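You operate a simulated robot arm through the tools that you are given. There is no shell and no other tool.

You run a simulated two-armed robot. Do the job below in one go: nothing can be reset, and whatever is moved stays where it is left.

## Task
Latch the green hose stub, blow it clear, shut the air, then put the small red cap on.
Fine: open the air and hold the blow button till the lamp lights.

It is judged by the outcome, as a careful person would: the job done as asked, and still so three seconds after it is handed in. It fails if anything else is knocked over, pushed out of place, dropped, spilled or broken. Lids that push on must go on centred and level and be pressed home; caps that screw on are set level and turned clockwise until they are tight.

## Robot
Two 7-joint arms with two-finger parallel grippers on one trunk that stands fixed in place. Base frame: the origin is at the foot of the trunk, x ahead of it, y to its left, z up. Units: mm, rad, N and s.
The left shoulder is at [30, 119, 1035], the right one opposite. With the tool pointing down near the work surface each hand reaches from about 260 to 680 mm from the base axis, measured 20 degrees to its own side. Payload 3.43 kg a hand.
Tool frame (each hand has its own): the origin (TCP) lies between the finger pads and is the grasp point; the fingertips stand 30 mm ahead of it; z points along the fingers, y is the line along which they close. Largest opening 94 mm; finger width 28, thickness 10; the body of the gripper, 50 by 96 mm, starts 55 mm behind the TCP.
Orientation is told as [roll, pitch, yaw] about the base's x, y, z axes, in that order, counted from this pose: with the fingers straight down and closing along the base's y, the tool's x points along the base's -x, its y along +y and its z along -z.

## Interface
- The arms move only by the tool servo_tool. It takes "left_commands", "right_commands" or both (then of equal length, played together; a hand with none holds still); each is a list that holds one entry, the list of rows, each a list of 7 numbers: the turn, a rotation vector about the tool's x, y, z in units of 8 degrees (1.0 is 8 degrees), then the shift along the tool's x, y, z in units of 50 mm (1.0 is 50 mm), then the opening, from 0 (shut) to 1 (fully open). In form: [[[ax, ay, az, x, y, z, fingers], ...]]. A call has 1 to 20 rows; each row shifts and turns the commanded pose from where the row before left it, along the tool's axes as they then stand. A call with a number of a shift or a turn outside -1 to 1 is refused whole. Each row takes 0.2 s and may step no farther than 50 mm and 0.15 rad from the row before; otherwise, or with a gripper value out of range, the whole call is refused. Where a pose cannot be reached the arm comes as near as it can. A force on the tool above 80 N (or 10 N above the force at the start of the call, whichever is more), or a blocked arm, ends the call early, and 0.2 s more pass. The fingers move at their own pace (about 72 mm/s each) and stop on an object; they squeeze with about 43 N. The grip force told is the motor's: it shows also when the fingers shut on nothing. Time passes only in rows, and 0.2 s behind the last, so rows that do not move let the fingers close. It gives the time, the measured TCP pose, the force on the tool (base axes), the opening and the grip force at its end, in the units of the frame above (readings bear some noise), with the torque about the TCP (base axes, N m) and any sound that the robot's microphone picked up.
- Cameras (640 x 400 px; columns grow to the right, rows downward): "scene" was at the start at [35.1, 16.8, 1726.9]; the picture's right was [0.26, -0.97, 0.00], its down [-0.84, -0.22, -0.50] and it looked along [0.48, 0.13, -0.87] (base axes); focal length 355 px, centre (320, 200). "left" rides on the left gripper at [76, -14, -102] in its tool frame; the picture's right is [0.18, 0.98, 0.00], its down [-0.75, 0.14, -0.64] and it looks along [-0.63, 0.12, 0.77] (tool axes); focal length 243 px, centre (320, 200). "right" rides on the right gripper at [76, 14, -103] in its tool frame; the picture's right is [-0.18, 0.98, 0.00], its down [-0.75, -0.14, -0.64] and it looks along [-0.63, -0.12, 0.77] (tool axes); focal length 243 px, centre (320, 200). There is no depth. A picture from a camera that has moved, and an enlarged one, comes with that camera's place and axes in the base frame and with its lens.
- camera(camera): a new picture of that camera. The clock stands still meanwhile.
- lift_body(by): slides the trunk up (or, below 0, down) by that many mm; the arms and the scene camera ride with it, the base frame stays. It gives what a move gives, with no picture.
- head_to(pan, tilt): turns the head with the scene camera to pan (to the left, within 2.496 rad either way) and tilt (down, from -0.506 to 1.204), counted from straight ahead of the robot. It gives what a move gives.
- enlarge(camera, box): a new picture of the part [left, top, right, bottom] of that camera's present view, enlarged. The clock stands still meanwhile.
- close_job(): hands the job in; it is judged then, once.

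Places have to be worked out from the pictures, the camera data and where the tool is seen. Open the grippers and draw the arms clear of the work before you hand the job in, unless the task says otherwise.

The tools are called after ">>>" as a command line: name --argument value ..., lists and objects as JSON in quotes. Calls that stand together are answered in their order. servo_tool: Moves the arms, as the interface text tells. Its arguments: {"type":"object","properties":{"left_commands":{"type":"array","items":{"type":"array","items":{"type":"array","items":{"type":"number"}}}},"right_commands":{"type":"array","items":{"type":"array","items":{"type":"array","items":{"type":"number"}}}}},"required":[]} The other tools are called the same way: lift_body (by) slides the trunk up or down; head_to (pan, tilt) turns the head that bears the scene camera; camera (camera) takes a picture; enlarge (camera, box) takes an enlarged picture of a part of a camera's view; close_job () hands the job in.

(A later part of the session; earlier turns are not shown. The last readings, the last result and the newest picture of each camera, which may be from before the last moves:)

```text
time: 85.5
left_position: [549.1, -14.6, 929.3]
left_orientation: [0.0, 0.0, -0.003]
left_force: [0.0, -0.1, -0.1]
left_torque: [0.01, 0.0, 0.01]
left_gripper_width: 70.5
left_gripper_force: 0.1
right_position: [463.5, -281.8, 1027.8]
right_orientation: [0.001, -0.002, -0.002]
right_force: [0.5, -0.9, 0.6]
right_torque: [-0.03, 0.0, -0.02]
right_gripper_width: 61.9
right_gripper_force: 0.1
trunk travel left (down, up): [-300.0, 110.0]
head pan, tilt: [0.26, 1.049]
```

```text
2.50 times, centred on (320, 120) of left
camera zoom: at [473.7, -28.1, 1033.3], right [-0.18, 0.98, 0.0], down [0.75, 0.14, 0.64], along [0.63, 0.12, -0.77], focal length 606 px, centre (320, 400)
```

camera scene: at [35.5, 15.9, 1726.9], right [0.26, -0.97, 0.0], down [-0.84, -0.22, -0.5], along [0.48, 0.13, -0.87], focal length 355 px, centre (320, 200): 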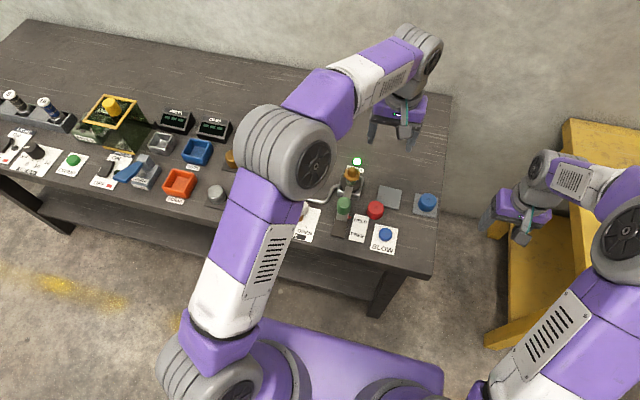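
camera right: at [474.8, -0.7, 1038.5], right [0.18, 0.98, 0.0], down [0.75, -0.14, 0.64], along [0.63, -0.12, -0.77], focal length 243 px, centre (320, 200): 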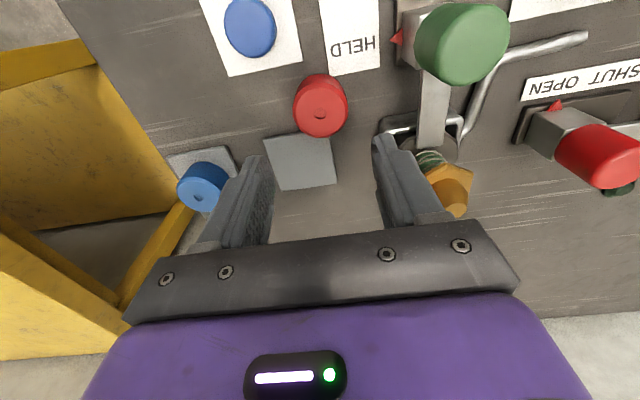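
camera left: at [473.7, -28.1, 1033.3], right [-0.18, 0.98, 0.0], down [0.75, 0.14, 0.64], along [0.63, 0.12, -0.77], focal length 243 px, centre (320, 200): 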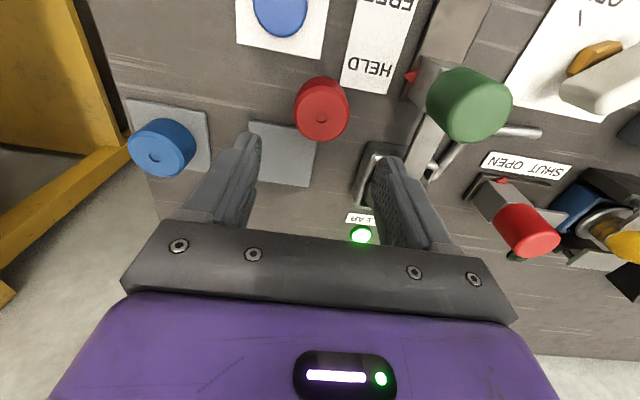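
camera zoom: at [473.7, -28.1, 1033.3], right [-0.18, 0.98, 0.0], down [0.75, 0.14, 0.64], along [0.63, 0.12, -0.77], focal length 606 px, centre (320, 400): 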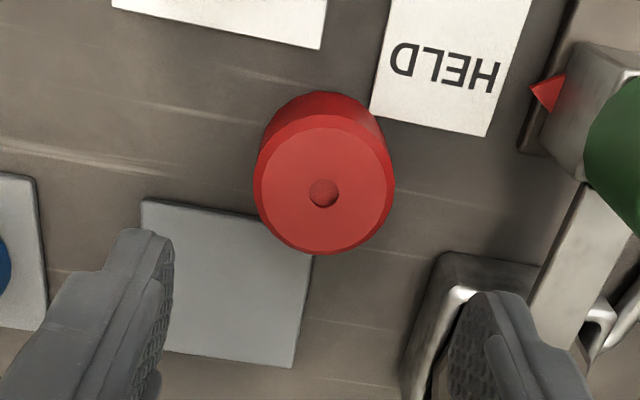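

The cap sits almost dead centre under the left hand (about 1 mm off in x and y). I correct and go down around it to about z 834.

>>> servo_tool --left_commands '[[[0, 0, 0, -0.024, 0.026, 0.5, 0.75], [0, 0, 0, 0, 0, 0.5, 0.75], [0, 0, 0, 0, 0, 0.5, 0.75], [0, 0, 0, 0, 0, 0.25, 0.75], [0, 0, 0, 0, 0, 0.12, 0.75], [0, 0, 0, 0, 0, 0, 0.75], [0, 0, 0, 0, 0, 0, 0.75]]]'

>>> camera --camera "left"

>>> enlarge --camera "left" --box '[230, 80, 410, 240]'

```text
time: 87.1
left_position: [550.2, -9.4, 838.3]
left_orientation: [-0.001, 0.0, -0.004]
left_force: [0.8, -0.5, -0.3]
left_torque: [0.0, -0.02, 0.0]
left_gripper_width: 70.6
left_gripper_force: 0.0
right_position: [464.1, -281.9, 1027.4]
right_orientation: [0.0, -0.002, -0.001]
right_force: [0.7, -0.4, 0.3]
right_torque: [0.04, 0.01, 0.0]
right_gripper_width: 61.9
right_gripper_force: 0.0
trunk travel left (down, up): [-300.0, 110.0]
head pan, tilt: [0.26, 1.049]
```

```text
taken
camera left: at [475.0, -23.6, 941.6], right [-0.18, 0.98, 0.0], down [0.75, 0.14, 0.64], along [0.63, 0.12, -0.77], focal length 243 px, centre (320, 200)
```

left: 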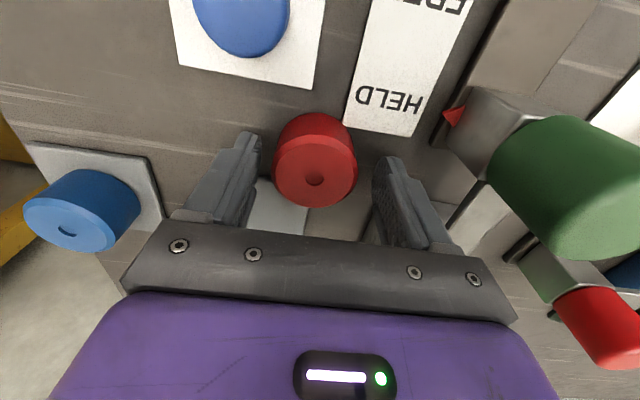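

```text
2.50 times, centred on (320, 160) of left
camera zoom: at [475.0, -23.6, 941.6], right [-0.18, 0.98, 0.0], down [0.75, 0.14, 0.64], along [0.63, 0.12, -0.77], focal length 606 px, centre (320, 300)
```

zoom: 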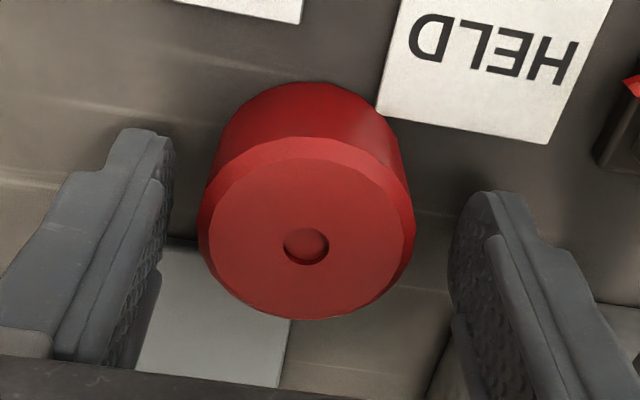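

The hand drifted ~3 mm to the left of the cap's centre. I shift back 2.9 mm, go down the last 5 mm, and close gently on the cap.

>>> servo_tool --left_commands '[[[0, 0, 0, 0, -0.058, 0.05, 0.75], [0, 0, 0, 0, 0, 0.05, 0.75], [0, 0, 0, 0, 0, 0, 0.75], [0, 0, 0, 0, 0, 0, 0.6], [0, 0, 0, 0, 0, 0, 0.5], [0, 0, 0, 0, 0, 0, 0.2], [0, 0, 0, 0, 0, 0, 0], [0, 0, 0, 0, 0, 0, 0], [0, 0, 0, 0, 0, 0, 0]]]'

>>> enlarge --camera "left" --box '[230, 80, 410, 240]'

```text
time: 89.1
left_position: [551.1, -13.7, 833.6]
left_orientation: [-0.001, 0.001, -0.002]
left_force: [0.1, -0.5, 0.5]
left_torque: [0.0, 0.0, -0.01]
left_gripper_width: 46.8
left_gripper_force: 42.5
right_position: [463.0, -281.1, 1027.2]
right_orientation: [0.002, -0.002, 0.0]
right_force: [-0.2, 0.2, 0.3]
right_torque: [0.01, -0.03, -0.01]
right_gripper_width: 62.4
right_gripper_force: 0.1
trunk travel left (down, up): [-300.0, 110.0]
head pan, tilt: [0.26, 1.049]
```

```text
2.50 times, centred on (320, 160) of left
camera zoom: at [475.3, -27.3, 936.7], right [-0.18, 0.98, 0.0], down [0.75, 0.14, 0.64], along [0.63, 0.12, -0.77], focal length 606 px, centre (320, 300)
```

zoom: 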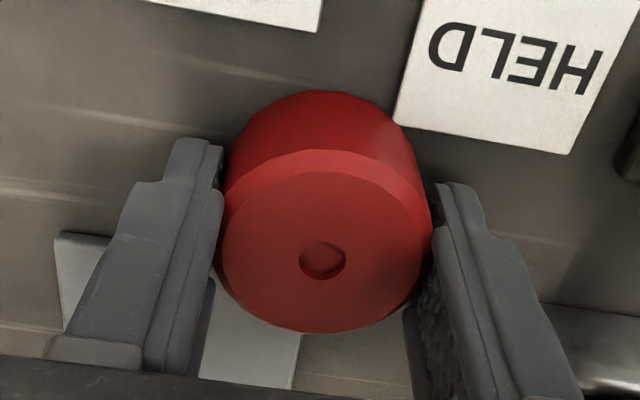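

Cap gripped by the left hand (46.8 mm), centred. I lift slowly and check it follows.

>>> servo_tool --left_commands '[[[0, 0, 0, 0, 0, -0.02, 0], [0, 0, 0, 0, 0, -0.02, 0], [0, 0, 0, 0, 0, -0.02, 0], [0, 0, 0, 0, 0, -0.04, 0], [0, 0, 0, 0, 0, -0.06, 0], [0, 0, 0, 0, 0, -0.08, 0], [0, 0, 0, 0, 0, -0.1, 0], [0, 0, 0, 0, 0, -0.1, 0], [0, 0, 0, 0, 0, 0, 0]]]'

>>> enlarge --camera "left" --box '[230, 80, 410, 240]'

```text
time: 91.1
left_position: [551.1, -12.8, 854.4]
left_orientation: [0.0, 0.001, -0.003]
left_force: [0.5, -0.9, -0.1]
left_torque: [0.0, 0.03, 0.0]
left_gripper_width: 47.0
left_gripper_force: 43.2
right_position: [464.6, -281.7, 1027.7]
right_orientation: [0.003, -0.002, 0.0]
right_force: [0.2, 0.3, -1.0]
right_torque: [0.03, 0.0, -0.02]
right_gripper_width: 62.1
right_gripper_force: 0.0
trunk travel left (down, up): [-300.0, 110.0]
head pan, tilt: [0.26, 1.049]
```

```text
2.50 times, centred on (320, 160) of left
camera zoom: at [475.2, -27.2, 957.7], right [-0.18, 0.98, 0.0], down [0.75, 0.14, 0.64], along [0.63, 0.12, -0.77], focal length 606 px, centre (320, 300)
```

zoom: 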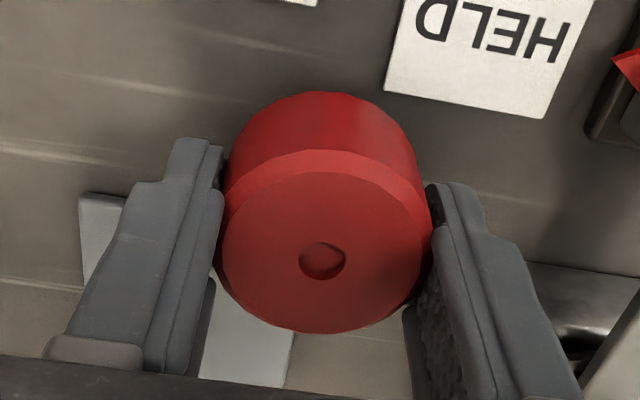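

The cap follows the hand. I raise it to z≈966 at a gentle pace, straight up here, clear of everything.

>>> servo_tool --left_commands '[[[0, 0, 0, 0, 0, -0.1, 0], [0, 0, 0, 0, 0, -0.2, 0], [0, 0, 0, 0, 0, -0.22, 0], [0, 0, 0, 0, 0, -0.22, 0], [0, 0, 0, 0, 0, -0.22, 0], [0, 0, 0, 0, 0, -0.22, 0], [0, 0, 0, 0, 0, -0.22, 0], [0, 0, 0, 0, 0, -0.22, 0], [0, 0, 0, 0, 0, -0.22, 0], [0, 0, 0, 0, 0, -0.22, 0], [0, 0, 0, 0, 0, -0.16, 0], [0, 0, 0, 0, 0, -0.06, 0], [0, 0, 0, 0, 0, 0, 0]]]'

>>> camera --camera "left"

>>> enlarge --camera "left" --box '[310, 60, 470, 220]'

```text
time: 93.9
left_position: [551.2, -13.0, 968.3]
left_orientation: [0.001, -0.001, -0.004]
left_force: [-0.2, 0.5, 0.0]
left_torque: [0.0, -0.04, 0.0]
left_gripper_width: 46.8
left_gripper_force: 43.2
right_position: [463.9, -281.7, 1026.8]
right_orientation: [0.003, -0.002, 0.001]
right_force: [0.3, 0.7, -0.6]
right_torque: [-0.01, -0.02, 0.0]
right_gripper_width: 61.8
right_gripper_force: 0.1
trunk travel left (down, up): [-300.0, 110.0]
head pan, tilt: [0.26, 1.049]
```

```text
taken
camera left: at [475.3, -27.7, 1071.6], right [-0.18, 0.98, 0.0], down [0.75, 0.14, 0.64], along [0.63, 0.12, -0.77], focal length 243 px, centre (320, 200)
```

left: 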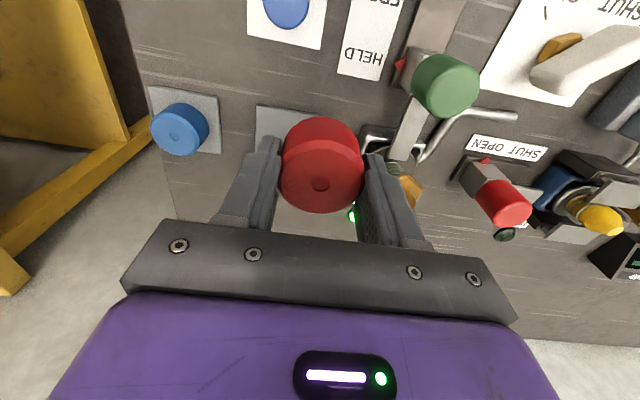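

```text
2.50 times, centred on (390, 140) of left
camera zoom: at [475.3, -27.7, 1071.6], right [-0.18, 0.98, 0.0], down [0.75, 0.14, 0.64], along [0.63, 0.12, -0.77], focal length 606 px, centre (145, 350)
```

zoom: 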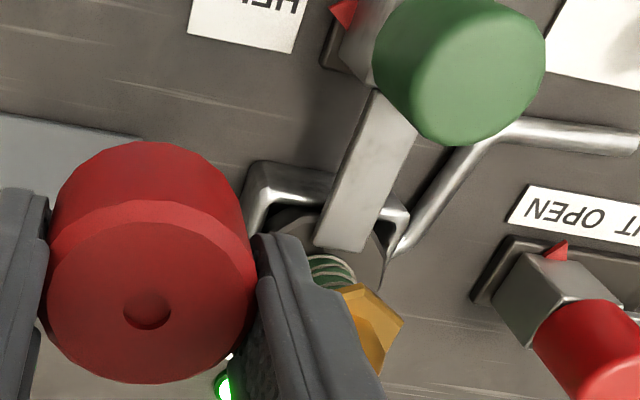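

I carry the cap up and over to about (608,72,1045), high above the nipple, where the left camera can see both cap and nipple at once.

>>> servo_tool --left_commands '[[[0, 0, 0, -0.04, 0.06, -0.2, 0], [0, 0, 0, -0.1, 0.15, -0.2, 0], [0, 0, 0, -0.1, 0.15, -0.2, 0], [0, 0, 0, -0.1, 0.15, -0.2, 0], [0, 0, 0, -0.1, 0.15, -0.2, 0], [0, 0, 0, -0.1, 0.15, -0.15, 0], [0, 0, 0, -0.1, 0.15, -0.1, 0], [0, 0, 0, -0.1, 0.15, -0.1, 0], [0, 0, 0, -0.1, 0.15, -0.1, 0], [0, 0, 0, -0.1, 0.15, -0.1, 0], [0, 0, 0, -0.1, 0.15, 0, 0], [0, 0, 0, -0.08, 0.12, 0, 0], [0, 0, 0, -0.02, 0.02, 0, 0], [0, 0, 0, 0, 0, 0, 0], [0, 0, 0, 0, 0, 0, 0]]]'

>>> camera --camera "left"

>>> enlarge --camera "left" --box '[230, 80, 410, 240]'

>>> enlarge --camera "left" --box '[270, 30, 380, 130]'

```text
time: 97.1
left_position: [608.3, 72.6, 1046.5]
left_orientation: [0.0, -0.001, -0.004]
left_force: [-0.4, -1.2, 0.2]
left_torque: [0.0, 0.01, -0.03]
left_gripper_width: 47.1
left_gripper_force: 42.7
right_position: [463.8, -280.0, 1027.3]
right_orientation: [0.001, -0.001, -0.001]
right_force: [0.3, -0.5, -0.7]
right_torque: [-0.01, 0.03, -0.01]
right_gripper_width: 61.9
right_gripper_force: 0.1
trunk travel left (down, up): [-300.0, 110.0]
head pan, tilt: [0.26, 1.049]
```

```text
taken
camera left: at [532.5, 57.7, 1149.9], right [-0.18, 0.98, 0.0], down [0.75, 0.14, 0.64], along [0.63, 0.12, -0.77], focal length 243 px, centre (320, 200)
```

left: 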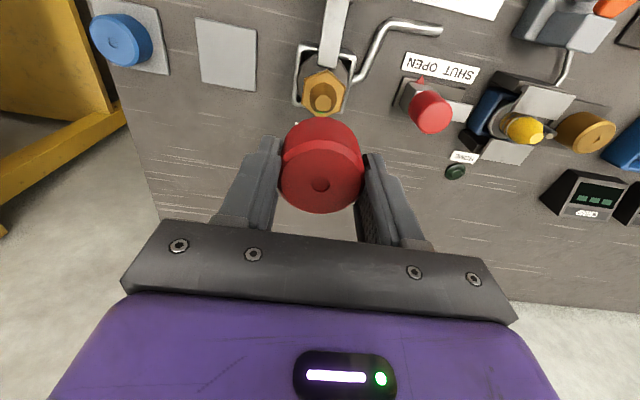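

```text
2.50 times, centred on (320, 160) of left
camera zoom: at [532.5, 57.7, 1149.9], right [-0.18, 0.98, 0.0], down [0.75, 0.14, 0.64], along [0.63, 0.12, -0.77], focal length 606 px, centre (320, 300)
```

zoom: 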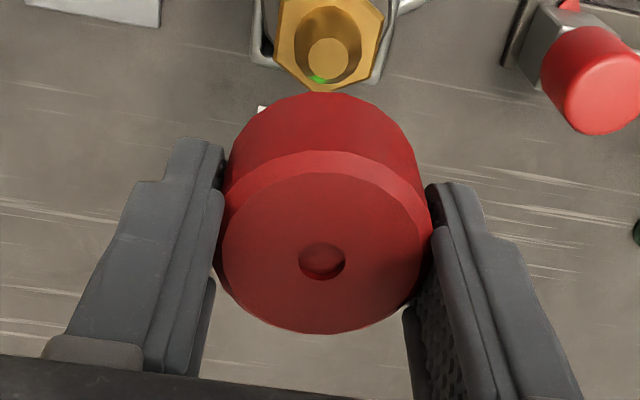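

```text
4.00 times, centred on (325, 80) of left
camera zoom: at [532.5, 57.7, 1149.9], right [-0.18, 0.98, 0.0], down [0.75, 0.14, 0.64], along [0.63, 0.12, -0.77], focal length 970 px, centre (300, 680)
```

zoom: 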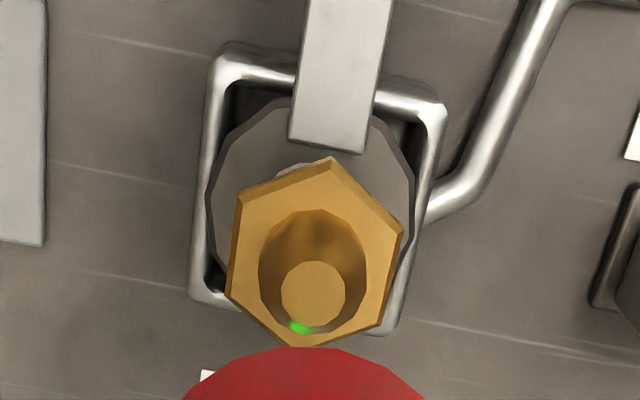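

The left camera sees the nipple about 2.7 mm to the left (+y) of the cap's axis and 0.7 mm further out. I apply that correction and lower to z≈962, leaving the rim ~17 mm above the nipple, and let it settle.

>>> servo_tool --left_commands '[[[0, 0, 0, -0.014, 0.054, 0.1, 0], [0, 0, 0, 0, 0, 0.2, 0], [0, 0, 0, 0, 0, 0.2, 0], [0, 0, 0, 0, 0, 0.2, 0], [0, 0, 0, 0, 0, 0.2, 0], [0, 0, 0, 0, 0, 0.2, 0], [0, 0, 0, 0, 0, 0.2, 0], [0, 0, 0, 0, 0, 0.2, 0], [0, 0, 0, 0, 0, 0.12, 0], [0, 0, 0, 0, 0, 0.06, 0], [0, 0, 0, 0, 0, 0, 0], [0, 0, 0, 0, 0, 0, 0], [0, 0, 0, 0, 0, 0, 0]]]'

>>> enlarge --camera "left" --box '[230, 60, 410, 220]'

>>> enlarge --camera "scene" --box '[310, 140, 400, 210]'

>>> camera --camera "right"

```text
time: 99.9
left_position: [610.3, 75.2, 962.4]
left_orientation: [0.001, 0.001, -0.002]
left_force: [0.3, 0.1, -0.9]
left_torque: [0.0, 0.0, -0.03]
left_gripper_width: 46.8
left_gripper_force: 43.0
right_position: [462.6, -280.9, 1027.0]
right_orientation: [0.001, -0.002, -0.001]
right_force: [0.8, 0.2, 0.3]
right_torque: [0.04, -0.01, -0.02]
right_gripper_width: 62.0
right_gripper_force: 0.3
trunk travel left (down, up): [-300.0, 110.0]
head pan, tilt: [0.26, 1.049]
```

```text
2.50 times, centred on (320, 140) of left
camera zoom: at [533.3, 61.1, 1065.5], right [-0.18, 0.98, 0.0], down [0.75, 0.14, 0.64], along [0.63, 0.12, -0.77], focal length 606 px, centre (320, 350)
```

zoom: 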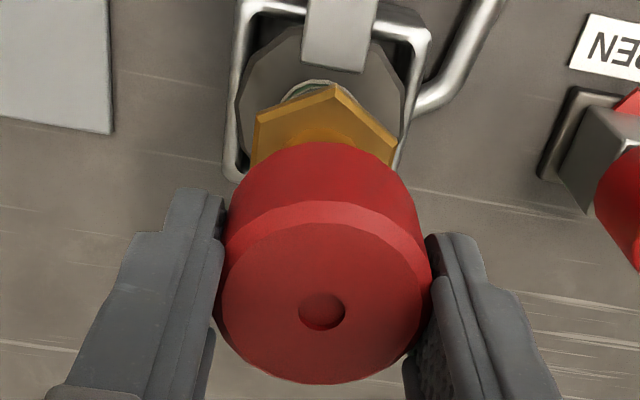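

```text
5.71 times, centred on (355, 175) of scene
camera zoom: at [35.1, 16.8, 1726.9], right [0.26, -0.97, 0.0], down [-0.84, -0.22, -0.5], along [0.48, 0.13, -0.87], focal length 2027 px, centre (120, 343)
```

zoom: 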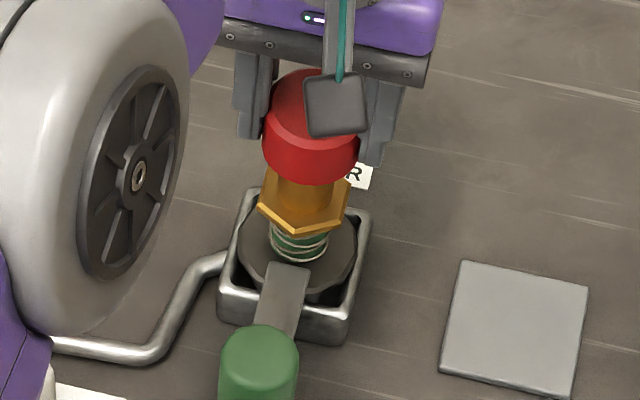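

```text
taken
camera right: at [387.9, -268.5, 1130.1], right [0.18, 0.98, 0.0], down [0.75, -0.14, 0.64], along [0.63, -0.12, -0.77], focal length 243 px, centre (320, 200)
```

right: 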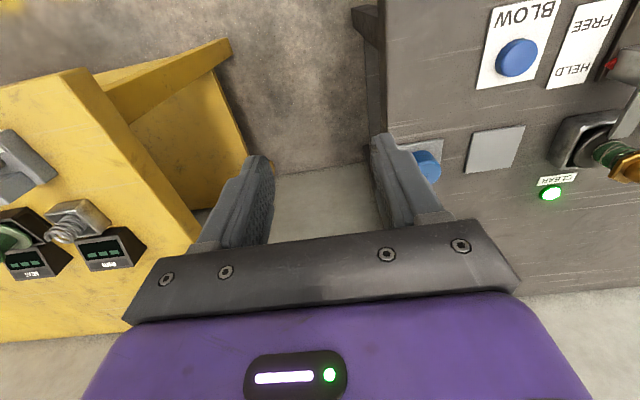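

From both cameras the cap now lines up with the nipple (scene columns agree with the expected perspective shift; left camera within 1 mm). I lower until the rim is about level with the nipple's tip.

>>> servo_tool --left_commands '[[[0, 0, 0, 0, 0, 0.1, 0], [0, 0, 0, 0, 0, 0.1, 0], [0, 0, 0, 0, 0, 0.08, 0], [0, 0, 0, 0, 0, 0.06, 0], [0, 0, 0, 0, 0, 0.06, 0], [0, 0, 0, 0, 0, 0.06, 0], [0, 0, 0, 0, 0, 0, 0]]]'

>>> enlarge --camera "left" --box '[230, 60, 410, 220]'

>>> enlarge --camera "scene" --box '[310, 140, 400, 210]'

```text
time: 101.5
left_position: [609.5, 75.5, 938.7]
left_orientation: [0.0, 0.001, -0.003]
left_force: [0.5, 0.6, -0.8]
left_torque: [-0.01, 0.0, 0.0]
left_gripper_width: 47.0
left_gripper_force: 43.3
right_position: [463.0, -281.6, 1026.8]
right_orientation: [0.001, -0.002, 0.0]
right_force: [-0.7, -0.3, 0.5]
right_torque: [0.01, -0.02, -0.01]
right_gripper_width: 61.9
right_gripper_force: 0.0
trunk travel left (down, up): [-300.0, 110.0]
head pan, tilt: [0.26, 1.049]
```

```text
2.50 times, centred on (320, 140) of left
camera zoom: at [533.3, 60.9, 1042.1], right [-0.18, 0.98, 0.0], down [0.75, 0.14, 0.64], along [0.63, 0.12, -0.77], focal length 606 px, centre (320, 350)
```

zoom: 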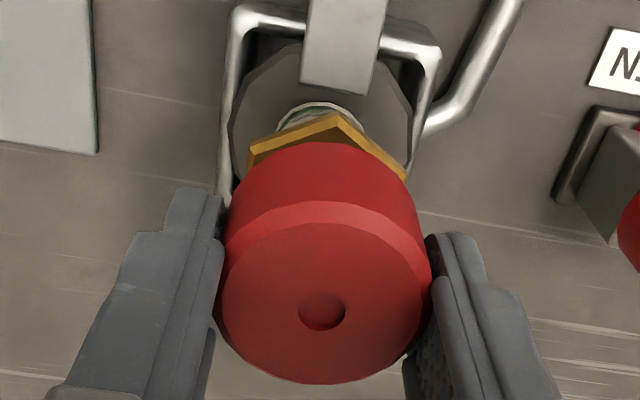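

```text
5.71 times, centred on (355, 175) of scene
camera zoom: at [35.1, 16.7, 1726.9], right [0.26, -0.97, 0.0], down [-0.84, -0.22, -0.5], along [0.48, 0.13, -0.87], focal length 2027 px, centre (120, 343)
```

zoom: 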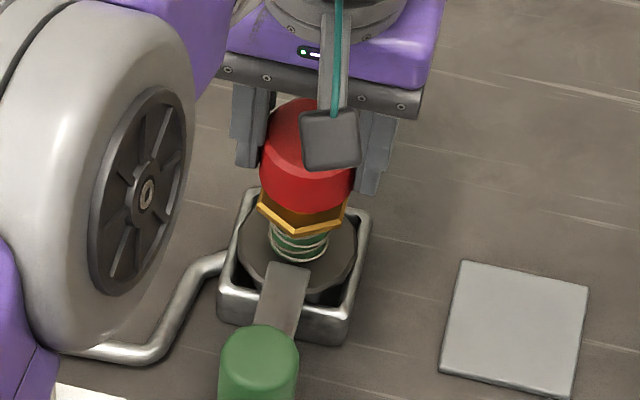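

The rim is now below the nipple's tip with no contact force, and the hex is symmetric about the cap. I keep lowering in 2 mm steps.

>>> servo_tool --left_commands '[[[0, 0, 0, 0, 0, 0.04, 0], [0, 0, 0, 0, 0, 0.04, 0], [0, 0, 0, 0, 0, 0.04, 0], [0, 0, 0, 0, 0, 0.04, 0], [0, 0, 0, 0, 0, 0, 0]]]'

```text
time: 102.7
left_position: [609.9, 73.7, 931.2]
left_orientation: [-0.001, -0.001, -0.003]
left_force: [0.3, 0.4, -0.5]
left_torque: [0.0, -0.03, -0.03]
left_gripper_width: 46.7
left_gripper_force: 43.4
right_position: [463.0, -280.3, 1027.7]
right_orientation: [0.003, -0.001, -0.001]
right_force: [-0.1, -0.7, 0.0]
right_torque: [0.0, -0.02, 0.01]
right_gripper_width: 61.7
right_gripper_force: 0.1
trunk travel left (down, up): [-300.0, 110.0]
head pan, tilt: [0.26, 1.049]
```

Still free at z 931. I continue with 1.5 mm steps.

>>> servo_tool --left_commands '[[[0, 0, 0, 0, 0, 0.03, 0], [0, 0, 0, 0, 0, 0.03, 0], [0, 0, 0, 0, 0, 0.03, 0], [0, 0, 0, 0, 0, 0.03, 0], [0, 0, 0, 0, 0, 0, 0]]]'

>>> enlarge --camera "left" --box '[230, 60, 410, 220]'

>>> enlarge --camera "scene" --box '[310, 140, 400, 210]'

```text
time: 103.9
left_position: [609.4, 74.1, 925.4]
left_orientation: [0.001, 0.001, -0.005]
left_force: [0.8, -0.7, -0.9]
left_torque: [-0.03, 0.01, -0.02]
left_gripper_width: 46.9
left_gripper_force: 43.3
right_position: [463.1, -281.3, 1027.8]
right_orientation: [0.002, -0.002, 0.0]
right_force: [0.8, 0.0, 0.0]
right_torque: [0.0, -0.01, -0.04]
right_gripper_width: 62.1
right_gripper_force: 0.1
trunk travel left (down, up): [-300.0, 110.0]
head pan, tilt: [0.26, 1.049]
```

```text
2.50 times, centred on (320, 140) of left
camera zoom: at [533.1, 59.9, 1028.8], right [-0.18, 0.98, 0.0], down [0.75, 0.14, 0.64], along [0.63, 0.12, -0.77], focal length 606 px, centre (320, 350)
```

zoom: 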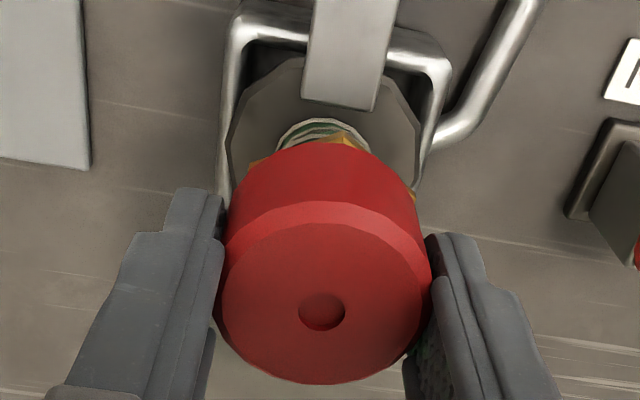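

```text
5.71 times, centred on (355, 175) of scene
camera zoom: at [35.1, 16.8, 1726.9], right [0.26, -0.97, 0.0], down [-0.84, -0.22, -0.5], along [0.48, 0.13, -0.87], focal length 2027 px, centre (120, 343)
```

zoom: 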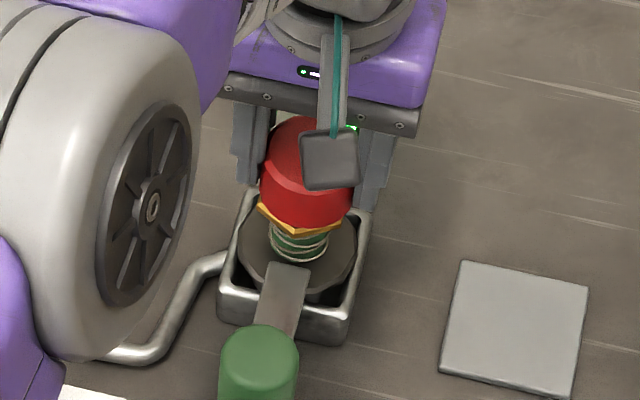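

The cap is nearly down over the nipple, level and centred, still with no side force. I continue in 1 mm steps, feeling for the press fit.

>>> servo_tool --left_commands '[[[0, 0, 0, 0, 0, 0.02, 0], [0, 0, 0, 0, 0, 0.02, 0], [0, 0, 0, 0, 0, 0.02, 0], [0, 0, 0, 0, 0, 0.02, 0], [0, 0, 0, 0, 0, 0, 0]]]'

```text
time: 105.1
left_position: [609.1, 74.6, 922.1]
left_orientation: [0.001, 0.0, -0.003]
left_force: [0.5, -0.3, 0.0]
left_torque: [-0.01, -0.03, 0.01]
left_gripper_width: 47.1
left_gripper_force: 42.9
right_position: [463.1, -280.5, 1027.8]
right_orientation: [0.001, -0.003, 0.001]
right_force: [0.1, -0.1, -0.2]
right_torque: [0.01, 0.0, -0.02]
right_gripper_width: 62.2
right_gripper_force: 0.2
trunk travel left (down, up): [-300.0, 110.0]
head pan, tilt: [0.26, 1.049]
```

>>> servo_tool --left_commands '[[[0, 0, 0, 0, 0, 0.02, 0], [0, 0, 0, 0, 0, 0.02, 0], [0, 0, 0, 0, 0, 0.02, 0], [0, 0, 0, 0, 0, 0, 0]]]'

```text
time: 106.1
left_position: [608.9, 73.4, 920.4]
left_orientation: [0.001, -0.003, 0.0]
left_force: [0.7, 0.3, 9.3]
left_torque: [0.09, 0.08, 0.01]
left_gripper_width: 47.0
left_gripper_force: 43.4
right_position: [463.1, -282.7, 1026.6]
right_orientation: [0.003, -0.002, 0.001]
right_force: [0.1, -0.1, -0.9]
right_torque: [0.02, -0.02, 0.03]
right_gripper_width: 62.0
right_gripper_force: 0.1
trunk travel left (down, up): [-300.0, 110.0]
head pan, tilt: [0.26, 1.049]
```

Contact begins: 9 N straight up, with hardly any side force. I look before pressing.

>>> enlarge --camera "left" --box '[230, 60, 410, 220]'

>>> enlarge --camera "scene" --box '[330, 155, 380, 195]'

```text
2.50 times, centred on (320, 140) of left
camera zoom: at [532.9, 60.2, 1022.8], right [-0.18, 0.98, 0.0], down [0.75, 0.14, 0.64], along [0.63, 0.12, -0.76], focal length 606 px, centre (320, 350)
```

zoom: 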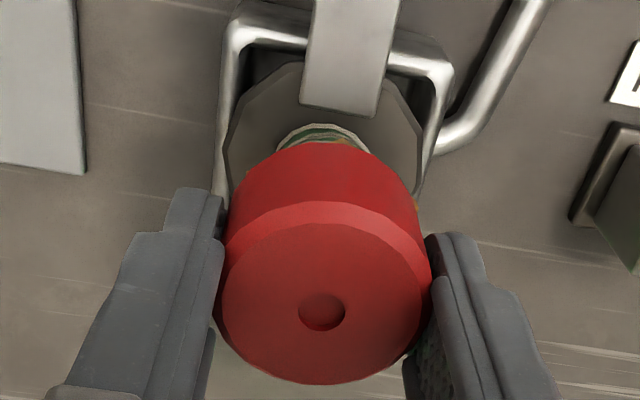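

```text
10.00 times, centred on (355, 175) of scene
camera zoom: at [34.0, 16.7, 1727.0], right [0.26, -0.97, 0.0], down [-0.84, -0.22, -0.5], along [0.48, 0.13, -0.87], focal length 3547 px, centre (-30, 450)
```

zoom: 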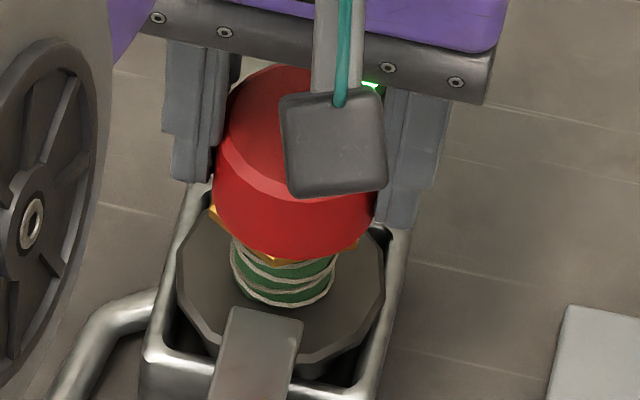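

The cap covers the nipple evenly and stays level. I press on down, 1 mm at a time, and watch force and sound.

>>> servo_tool --left_commands '[[[0, 0, 0, 0, 0, 0.02, 0], [0, 0, 0, 0, 0, 0.02, 0], [0, 0, 0, 0, 0, 0.02, 0], [0, 0, 0, 0, 0, 0, 0]]]'

>>> enlarge --camera "left" --box '[230, 60, 410, 220]'

>>> enlarge --camera "scene" --box '[330, 155, 380, 195]'

```text
time: 107.1
left_position: [609.0, 73.6, 920.2]
left_orientation: [-0.001, -0.008, -0.001]
left_force: [-0.5, 2.9, 32.4]
left_torque: [0.13, 0.3, -0.03]
left_gripper_width: 47.1
left_gripper_force: 42.8
right_position: [461.0, -282.0, 1028.0]
right_orientation: [0.001, -0.006, 0.001]
right_force: [0.4, 0.1, -1.1]
right_torque: [-0.02, 0.02, -0.04]
right_gripper_width: 62.0
right_gripper_force: 0.0
trunk travel left (down, up): [-300.0, 110.0]
head pan, tilt: [0.26, 1.049]
```

```text
2.50 times, centred on (320, 140) of left
camera zoom: at [532.1, 60.1, 1022.3], right [-0.18, 0.98, 0.0], down [0.75, 0.14, 0.65], along [0.64, 0.12, -0.76], focal length 606 px, centre (320, 350)
```

zoom: 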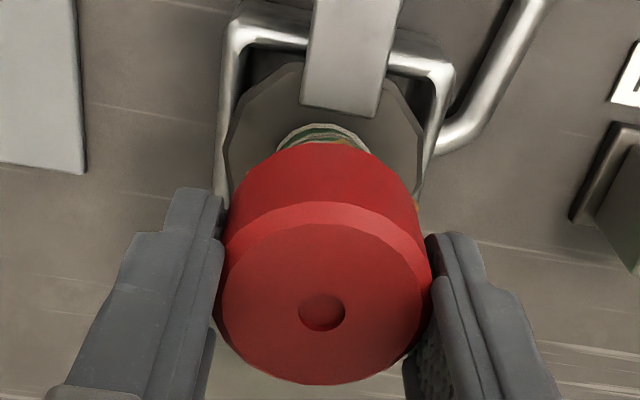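

```text
10.00 times, centred on (355, 175) of scene
camera zoom: at [31.3, 16.6, 1727.1], right [0.26, -0.97, 0.0], down [-0.84, -0.22, -0.5], along [0.48, 0.13, -0.87], focal length 3547 px, centre (-30, 450)
```

zoom: 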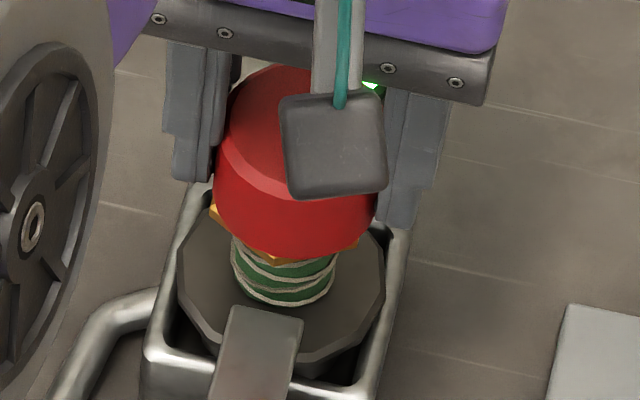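

32 N with no further movement so far. It could be the start of the push fit, so I press harder in steps (staying under the 80 N limit).

>>> servo_tool --left_commands '[[[0, 0, 0, 0, 0, 0.02, 0], [0, 0, 0, 0, 0, 0.02, 0], [0, 0, 0, 0, 0, 0.02, 0], [0, 0, 0, 0, 0, 0, 0]]]'

>>> enlarge --camera "left" --box '[230, 60, 410, 220]'

>>> enlarge --camera "scene" --box '[330, 155, 380, 195]'

```text
time: 108.1
left_position: [608.7, 74.3, 916.1]
left_orientation: [-0.002, -0.01, -0.001]
left_force: [-0.8, 0.5, 34.4]
left_torque: [0.22, 0.0, 0.0]
left_gripper_width: 46.9
left_gripper_force: 42.7
right_position: [460.9, -281.8, 1029.1]
right_orientation: [0.002, -0.007, 0.0]
right_force: [0.0, -0.6, 0.4]
right_torque: [0.05, 0.0, 0.01]
right_gripper_width: 62.2
right_gripper_force: 0.1
trunk travel left (down, up): [-300.0, 110.0]
head pan, tilt: [0.26, 1.049]
```

```text
2.50 times, centred on (320, 140) of left
camera zoom: at [531.9, 60.2, 1019.1], right [-0.18, 0.98, 0.0], down [0.75, 0.14, 0.65], along [0.64, 0.12, -0.76], focal length 606 px, centre (320, 350)
```

zoom: 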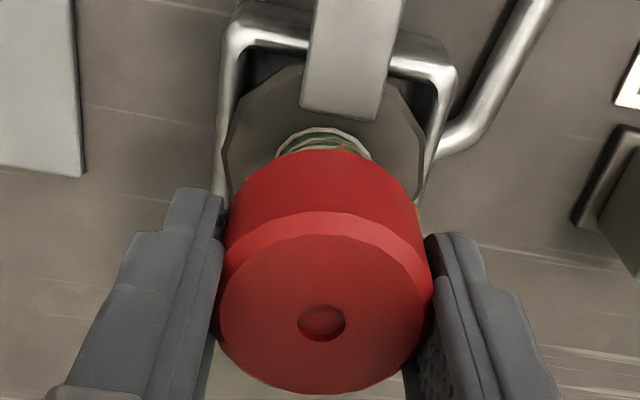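

```text
10.00 times, centred on (355, 175) of scene
camera zoom: at [30.9, 16.3, 1727.0], right [0.26, -0.97, 0.0], down [-0.84, -0.22, -0.5], along [0.48, 0.13, -0.87], focal length 3547 px, centre (-30, 450)
```

zoom: 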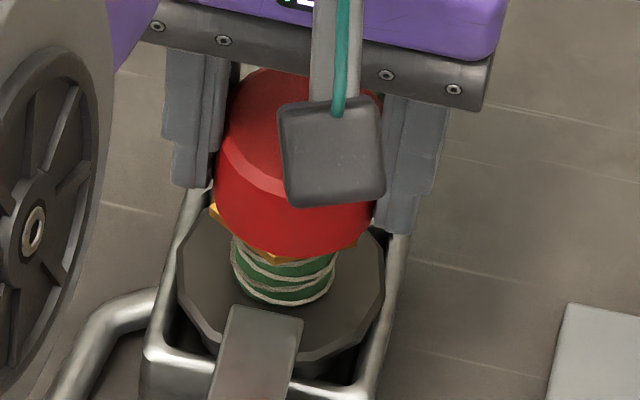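

The fingers slipped about 4 mm down the cap at 34 N while the cap itself stayed put, so my grip cannot press harder. I relieve the push, open the fingers, rise, and look at how the cap sits before pressing on its top.

>>> servo_tool --left_commands '[[[0, 0, 0, 0, 0, -0.04, 0], [0, 0, 0, 0, 0, -0.03, 0], [0, 0, 0, 0, 0, 0, 0], [0, 0, 0, 0, 0, 0, 0.55], [0, 0, 0, 0, 0, 0, 0.7], [0, 0, 0, 0, 0, 0, 0.7], [0, 0, 0, 0, 0, -0.2, 0.7], [0, 0, 0, 0, 0, -0.4, 0.7], [0, 0, 0, 0, 0, -0.6, 0.7], [0, 0, 0, 0, 0, -0.6, 0.7], [0, 0, 0, 0, 0, 0, 0.7], [0, 0, 0, 0, 0, 0, 0.7]]]'

>>> camera --camera "left"

>>> enlarge --camera "left" --box '[250, 60, 400, 190]'

>>> enlarge --camera "scene" --box '[325, 150, 385, 200]'

```text
time: 110.7
left_position: [611.1, 74.2, 1005.6]
left_orientation: [-0.001, 0.001, -0.003]
left_force: [-0.3, 0.9, 0.2]
left_torque: [-0.03, -0.04, -0.01]
left_gripper_width: 65.7
left_gripper_force: 0.0
right_position: [464.5, -280.6, 1026.9]
right_orientation: [0.002, -0.002, 0.0]
right_force: [-0.4, 0.8, 0.7]
right_torque: [-0.02, -0.03, 0.0]
right_gripper_width: 62.0
right_gripper_force: 0.0
trunk travel left (down, up): [-300.0, 110.0]
head pan, tilt: [0.26, 1.049]
```

```text
taken
camera left: at [534.4, 60.5, 1109.3], right [-0.18, 0.98, 0.0], down [0.75, 0.14, 0.64], along [0.63, 0.12, -0.77], focal length 243 px, centre (320, 200)
```

left: 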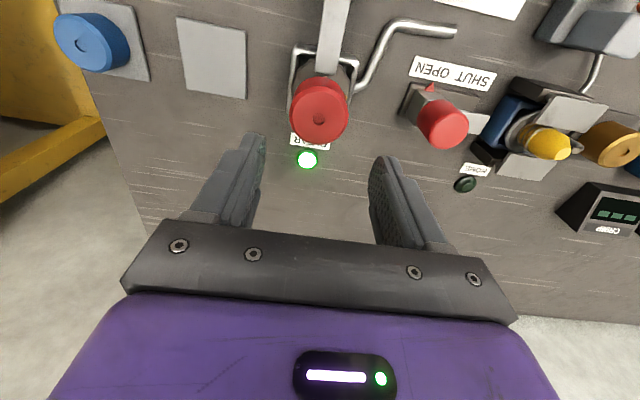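

```text
3.08 times, centred on (325, 125) of left
camera zoom: at [534.4, 60.5, 1109.3], right [-0.18, 0.98, 0.0], down [0.75, 0.14, 0.64], along [0.63, 0.12, -0.77], focal length 746 px, centre (305, 431)
```

zoom: 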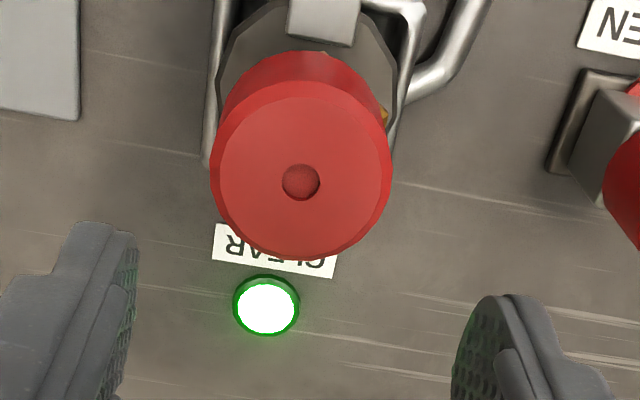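

```text
8.00 times, centred on (355, 175) of scene
camera zoom: at [34.8, 16.8, 1726.9], right [0.26, -0.97, 0.0], down [-0.84, -0.22, -0.5], along [0.48, 0.13, -0.87], focal length 2838 px, centre (40, 400)
```

zoom: 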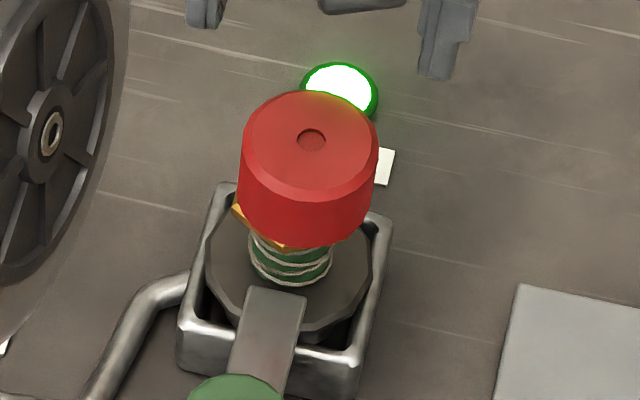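

The cap is on and level but about 2.6 mm off toward -y: the hex shows only at its left. It is not centred, so I go back down, take it again, and will re-centre it before pressing.

>>> servo_tool --left_commands '[[[0, 0, 0, 0.008, -0.028, 0.4, 0.7], [0, 0, 0, 0, 0, 0.5, 0.7], [0, 0, 0, 0, 0, 0.4, 0.7], [0, 0, 0, 0, 0, 0.25, 0.7], [0, 0, 0, 0, 0, 0.18, 0.7], [0, 0, 0, 0, 0, 0, 0.7], [0, 0, 0, 0, 0, 0, 0.7], [0, 0, 0, 0, 0, 0, 0.7]]]'

>>> enlarge --camera "left" --box '[230, 60, 410, 220]'

>>> enlarge --camera "scene" --box '[325, 150, 385, 200]'

```text
time: 112.5
left_position: [608.3, 72.7, 919.6]
left_orientation: [0.001, -0.002, -0.003]
left_force: [-0.5, 0.3, -0.2]
left_torque: [0.05, -0.01, -0.04]
left_gripper_width: 65.3
left_gripper_force: 0.1
right_position: [463.2, -280.9, 1028.2]
right_orientation: [0.001, -0.001, -0.001]
right_force: [-0.7, 0.1, -0.2]
right_torque: [-0.01, 0.03, -0.02]
right_gripper_width: 62.0
right_gripper_force: 0.1
trunk travel left (down, up): [-300.0, 110.0]
head pan, tilt: [0.26, 1.049]
```

```text
2.50 times, centred on (320, 140) of left
camera zoom: at [532.7, 58.9, 1022.6], right [-0.18, 0.98, 0.0], down [0.75, 0.14, 0.64], along [0.63, 0.12, -0.77], focal length 606 px, centre (320, 350)
```

zoom: 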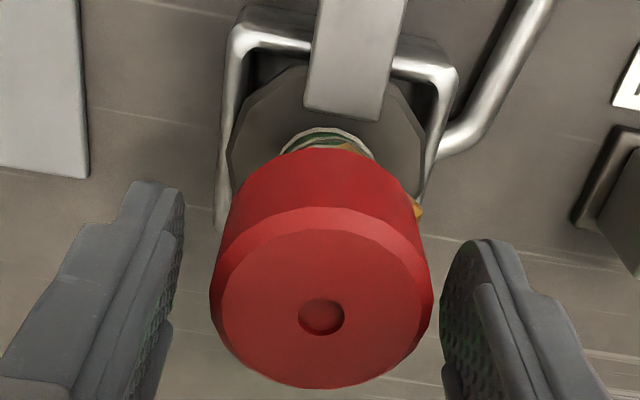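

```text
8.00 times, centred on (355, 175) of scene
camera zoom: at [35.1, 16.8, 1726.9], right [0.26, -0.97, 0.0], down [-0.84, -0.22, -0.5], along [0.48, 0.13, -0.87], focal length 2838 px, centre (40, 400)
```

zoom: 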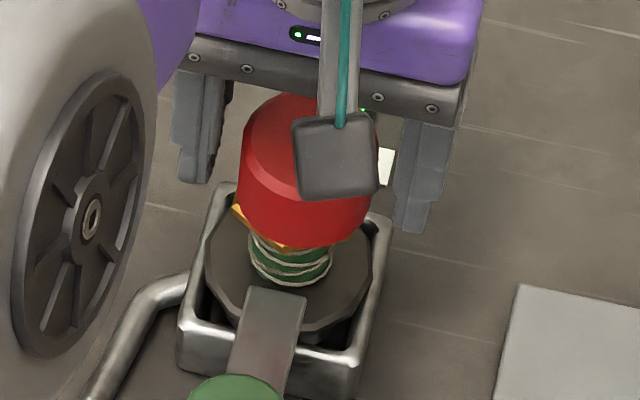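

The hand is centred on the cap. I close on it, lift just 6 mm, and shift it 2.7 mm in +y toward the nipple axis.

>>> servo_tool --left_commands '[[[0, 0, 0, 0, 0, 0, 0.5], [0, 0, 0, 0, 0, 0, 0.2], [0, 0, 0, 0, 0, 0, 0], [0, 0, 0, 0, 0, 0, 0], [0, 0, 0, 0, 0, 0, 0], [0, 0, 0, 0, 0, -0.03, 0], [0, 0, 0, 0, 0, -0.03, 0], [0, 0, 0, 0, 0, -0.03, 0], [0, 0, 0, 0, 0, -0.03, 0], [0, 0, 0, 0, 0.027, 0, 0], [0, 0, 0, 0, 0.027, 0, 0], [0, 0, 0, 0, 0, 0, 0], [0, 0, 0, 0, 0, 0, 0], [0, 0, 0, 0, 0, 0, 0]]]'

>>> enlarge --camera "left" --box '[230, 60, 410, 220]'

>>> enlarge --camera "scene" --box '[325, 150, 385, 200]'

```text
time: 115.5
left_position: [608.0, 76.4, 926.2]
left_orientation: [0.0, 0.001, -0.004]
left_force: [-0.4, 1.1, -0.5]
left_torque: [0.0, 0.0, -0.01]
left_gripper_width: 46.7
left_gripper_force: 42.5
right_position: [463.2, -282.0, 1027.3]
right_orientation: [0.002, -0.002, 0.001]
right_force: [-0.8, -0.1, 0.1]
right_torque: [0.02, 0.01, 0.0]
right_gripper_width: 61.9
right_gripper_force: 0.0
trunk travel left (down, up): [-300.0, 110.0]
head pan, tilt: [0.26, 1.049]
```

```text
2.50 times, centred on (320, 140) of left
camera zoom: at [532.3, 61.9, 1028.6], right [-0.18, 0.98, 0.0], down [0.75, 0.14, 0.64], along [0.63, 0.12, -0.77], focal length 606 px, centre (320, 350)
```

zoom: 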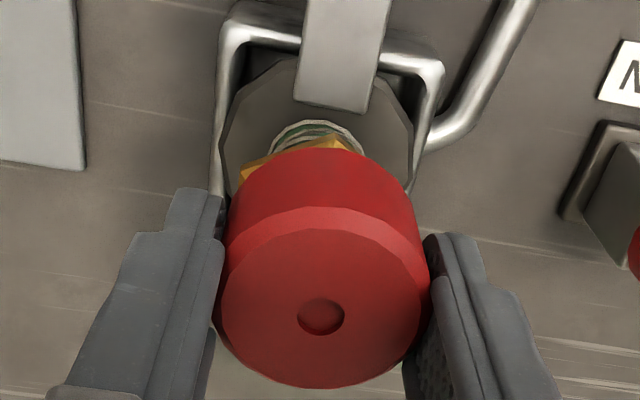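

```text
8.00 times, centred on (355, 175) of scene
camera zoom: at [35.1, 16.7, 1726.9], right [0.26, -0.97, 0.0], down [-0.84, -0.22, -0.5], along [0.48, 0.13, -0.87], focal length 2838 px, centre (40, 400)
```

zoom: 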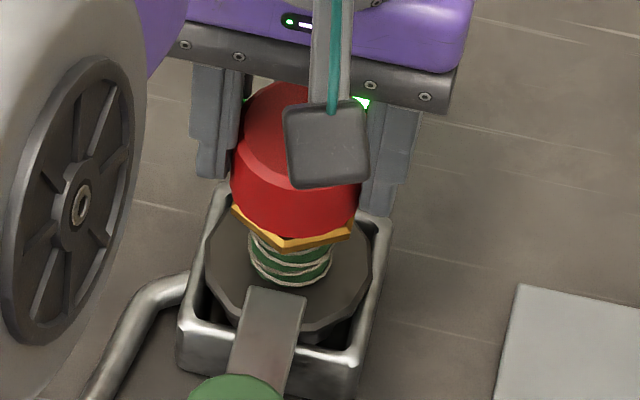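

Now both cameras show the cap centred sideways over the hex (edges symmetric in both). I zoom in to check the fore-aft alignment before lowering.

>>> enlarge --camera "scene" --box '[335, 160, 375, 190]'

>>> enlarge --camera "left" --box '[280, 85, 370, 155]'

```text
13.33 times, centred on (355, 175) of scene
camera zoom: at [35.1, 16.7, 1726.9], right [0.26, -0.97, 0.0], down [-0.84, -0.22, -0.5], along [0.48, 0.13, -0.87], focal length 4730 px, centre (-147, 533)
```

zoom: 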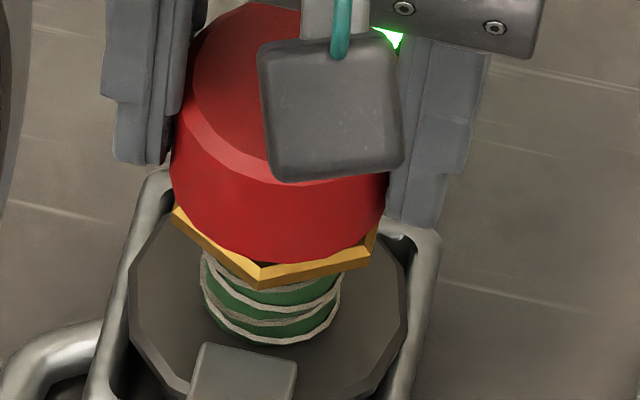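

```text
5.71 times, centred on (325, 120) of left
camera zoom: at [532.3, 61.9, 1028.6], right [-0.18, 0.98, 0.0], down [0.75, 0.14, 0.64], along [0.63, 0.12, -0.77], focal length 1386 px, centre (291, 657)
```

zoom: 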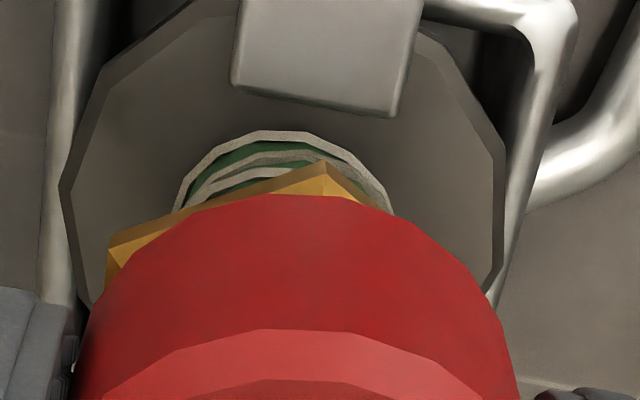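

The fore-aft fit looks right, sideways it is within a millimetre or so. I lower gently and let the contact forces tell how well it is centred; before, it rested at hand z≈919.6.

>>> servo_tool --left_commands '[[[0, 0, 0, 0, 0, 0.02, 0], [0, 0, 0, 0, 0, 0.02, 0], [0, 0, 0, 0, 0, 0.02, 0], [0, 0, 0, 0, 0, 0.02, 0], [0, 0, 0, 0, 0, 0.02, 0], [0, 0, 0, 0, 0, 0.02, 0], [0, 0, 0, 0, 0, 0, 0]]]'

```text
time: 117.1
left_position: [609.2, 76.1, 919.9]
left_orientation: [-0.001, 0.0, -0.002]
left_force: [0.1, 0.5, 0.7]
left_torque: [-0.01, 0.02, -0.01]
left_gripper_width: 46.9
left_gripper_force: 43.5
right_position: [464.0, -283.0, 1028.0]
right_orientation: [0.002, -0.001, -0.001]
right_force: [-0.2, 0.7, -0.3]
right_torque: [-0.03, -0.01, 0.0]
right_gripper_width: 62.2
right_gripper_force: 0.1
trunk travel left (down, up): [-300.0, 110.0]
head pan, tilt: [0.26, 1.049]
```

No contact yet at z 919.9, where it rested before – already a better position. I keep going by 1 mm steps.

>>> servo_tool --left_commands '[[[0, 0, 0, 0, 0, 0.02, 0], [0, 0, 0, 0, 0, 0.02, 0], [0, 0, 0, 0, 0, 0, 0]]]'

```text
time: 117.9
left_position: [608.8, 76.0, 919.6]
left_orientation: [0.0, -0.003, -0.004]
left_force: [-2.2, 2.0, 16.9]
left_torque: [0.13, 0.3, -0.02]
left_gripper_width: 46.8
left_gripper_force: 42.9
right_position: [462.3, -282.5, 1028.1]
right_orientation: [0.003, -0.005, 0.0]
right_force: [-0.7, -0.4, -0.5]
right_torque: [0.0, 0.0, -0.02]
right_gripper_width: 62.1
right_gripper_force: 0.0
trunk travel left (down, up): [-300.0, 110.0]
head pan, tilt: [0.26, 1.049]
```

Contact again at the same height (17 N, only ~2 N sideways), so it now rests on something flat rather than wedged on the cone. I look closely for any gap between the cap's rim and the hex.

>>> enlarge --camera "scene" --box '[335, 160, 375, 190]'

>>> enlarge --camera "left" --box '[280, 85, 370, 155]'

>>> enlarge --camera "left" --box '[230, 60, 410, 220]'

```text
13.33 times, centred on (355, 175) of scene
camera zoom: at [32.9, 16.9, 1727.1], right [0.26, -0.97, 0.0], down [-0.84, -0.22, -0.5], along [0.48, 0.13, -0.87], focal length 4730 px, centre (-147, 533)
```

zoom: 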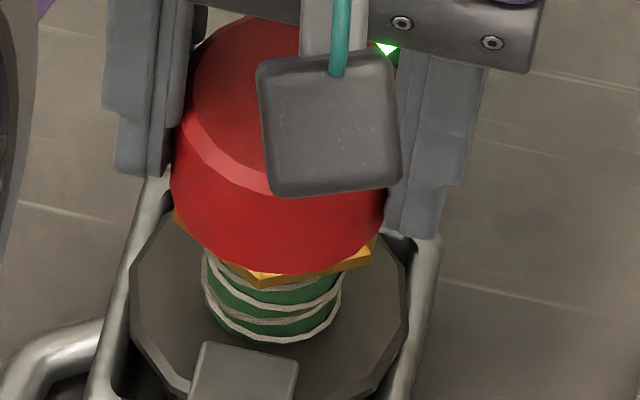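

```text
5.71 times, centred on (325, 120) of left
camera zoom: at [532.6, 61.9, 1022.3], right [-0.18, 0.98, 0.0], down [0.75, 0.14, 0.65], along [0.63, 0.12, -0.76], focal length 1386 px, centre (291, 657)
```

zoom: 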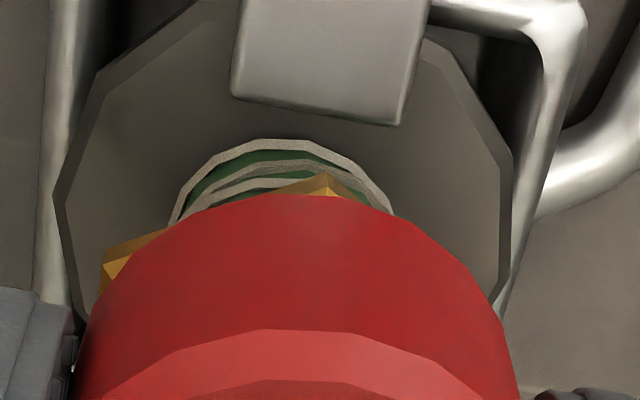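

```text
2.50 times, centred on (320, 140) of left
camera zoom: at [532.6, 61.9, 1022.3], right [-0.18, 0.98, 0.0], down [0.75, 0.14, 0.65], along [0.63, 0.12, -0.76], focal length 606 px, centre (320, 350)
```

zoom: 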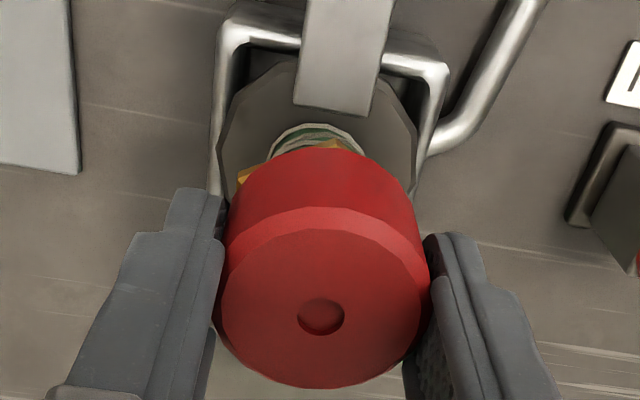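

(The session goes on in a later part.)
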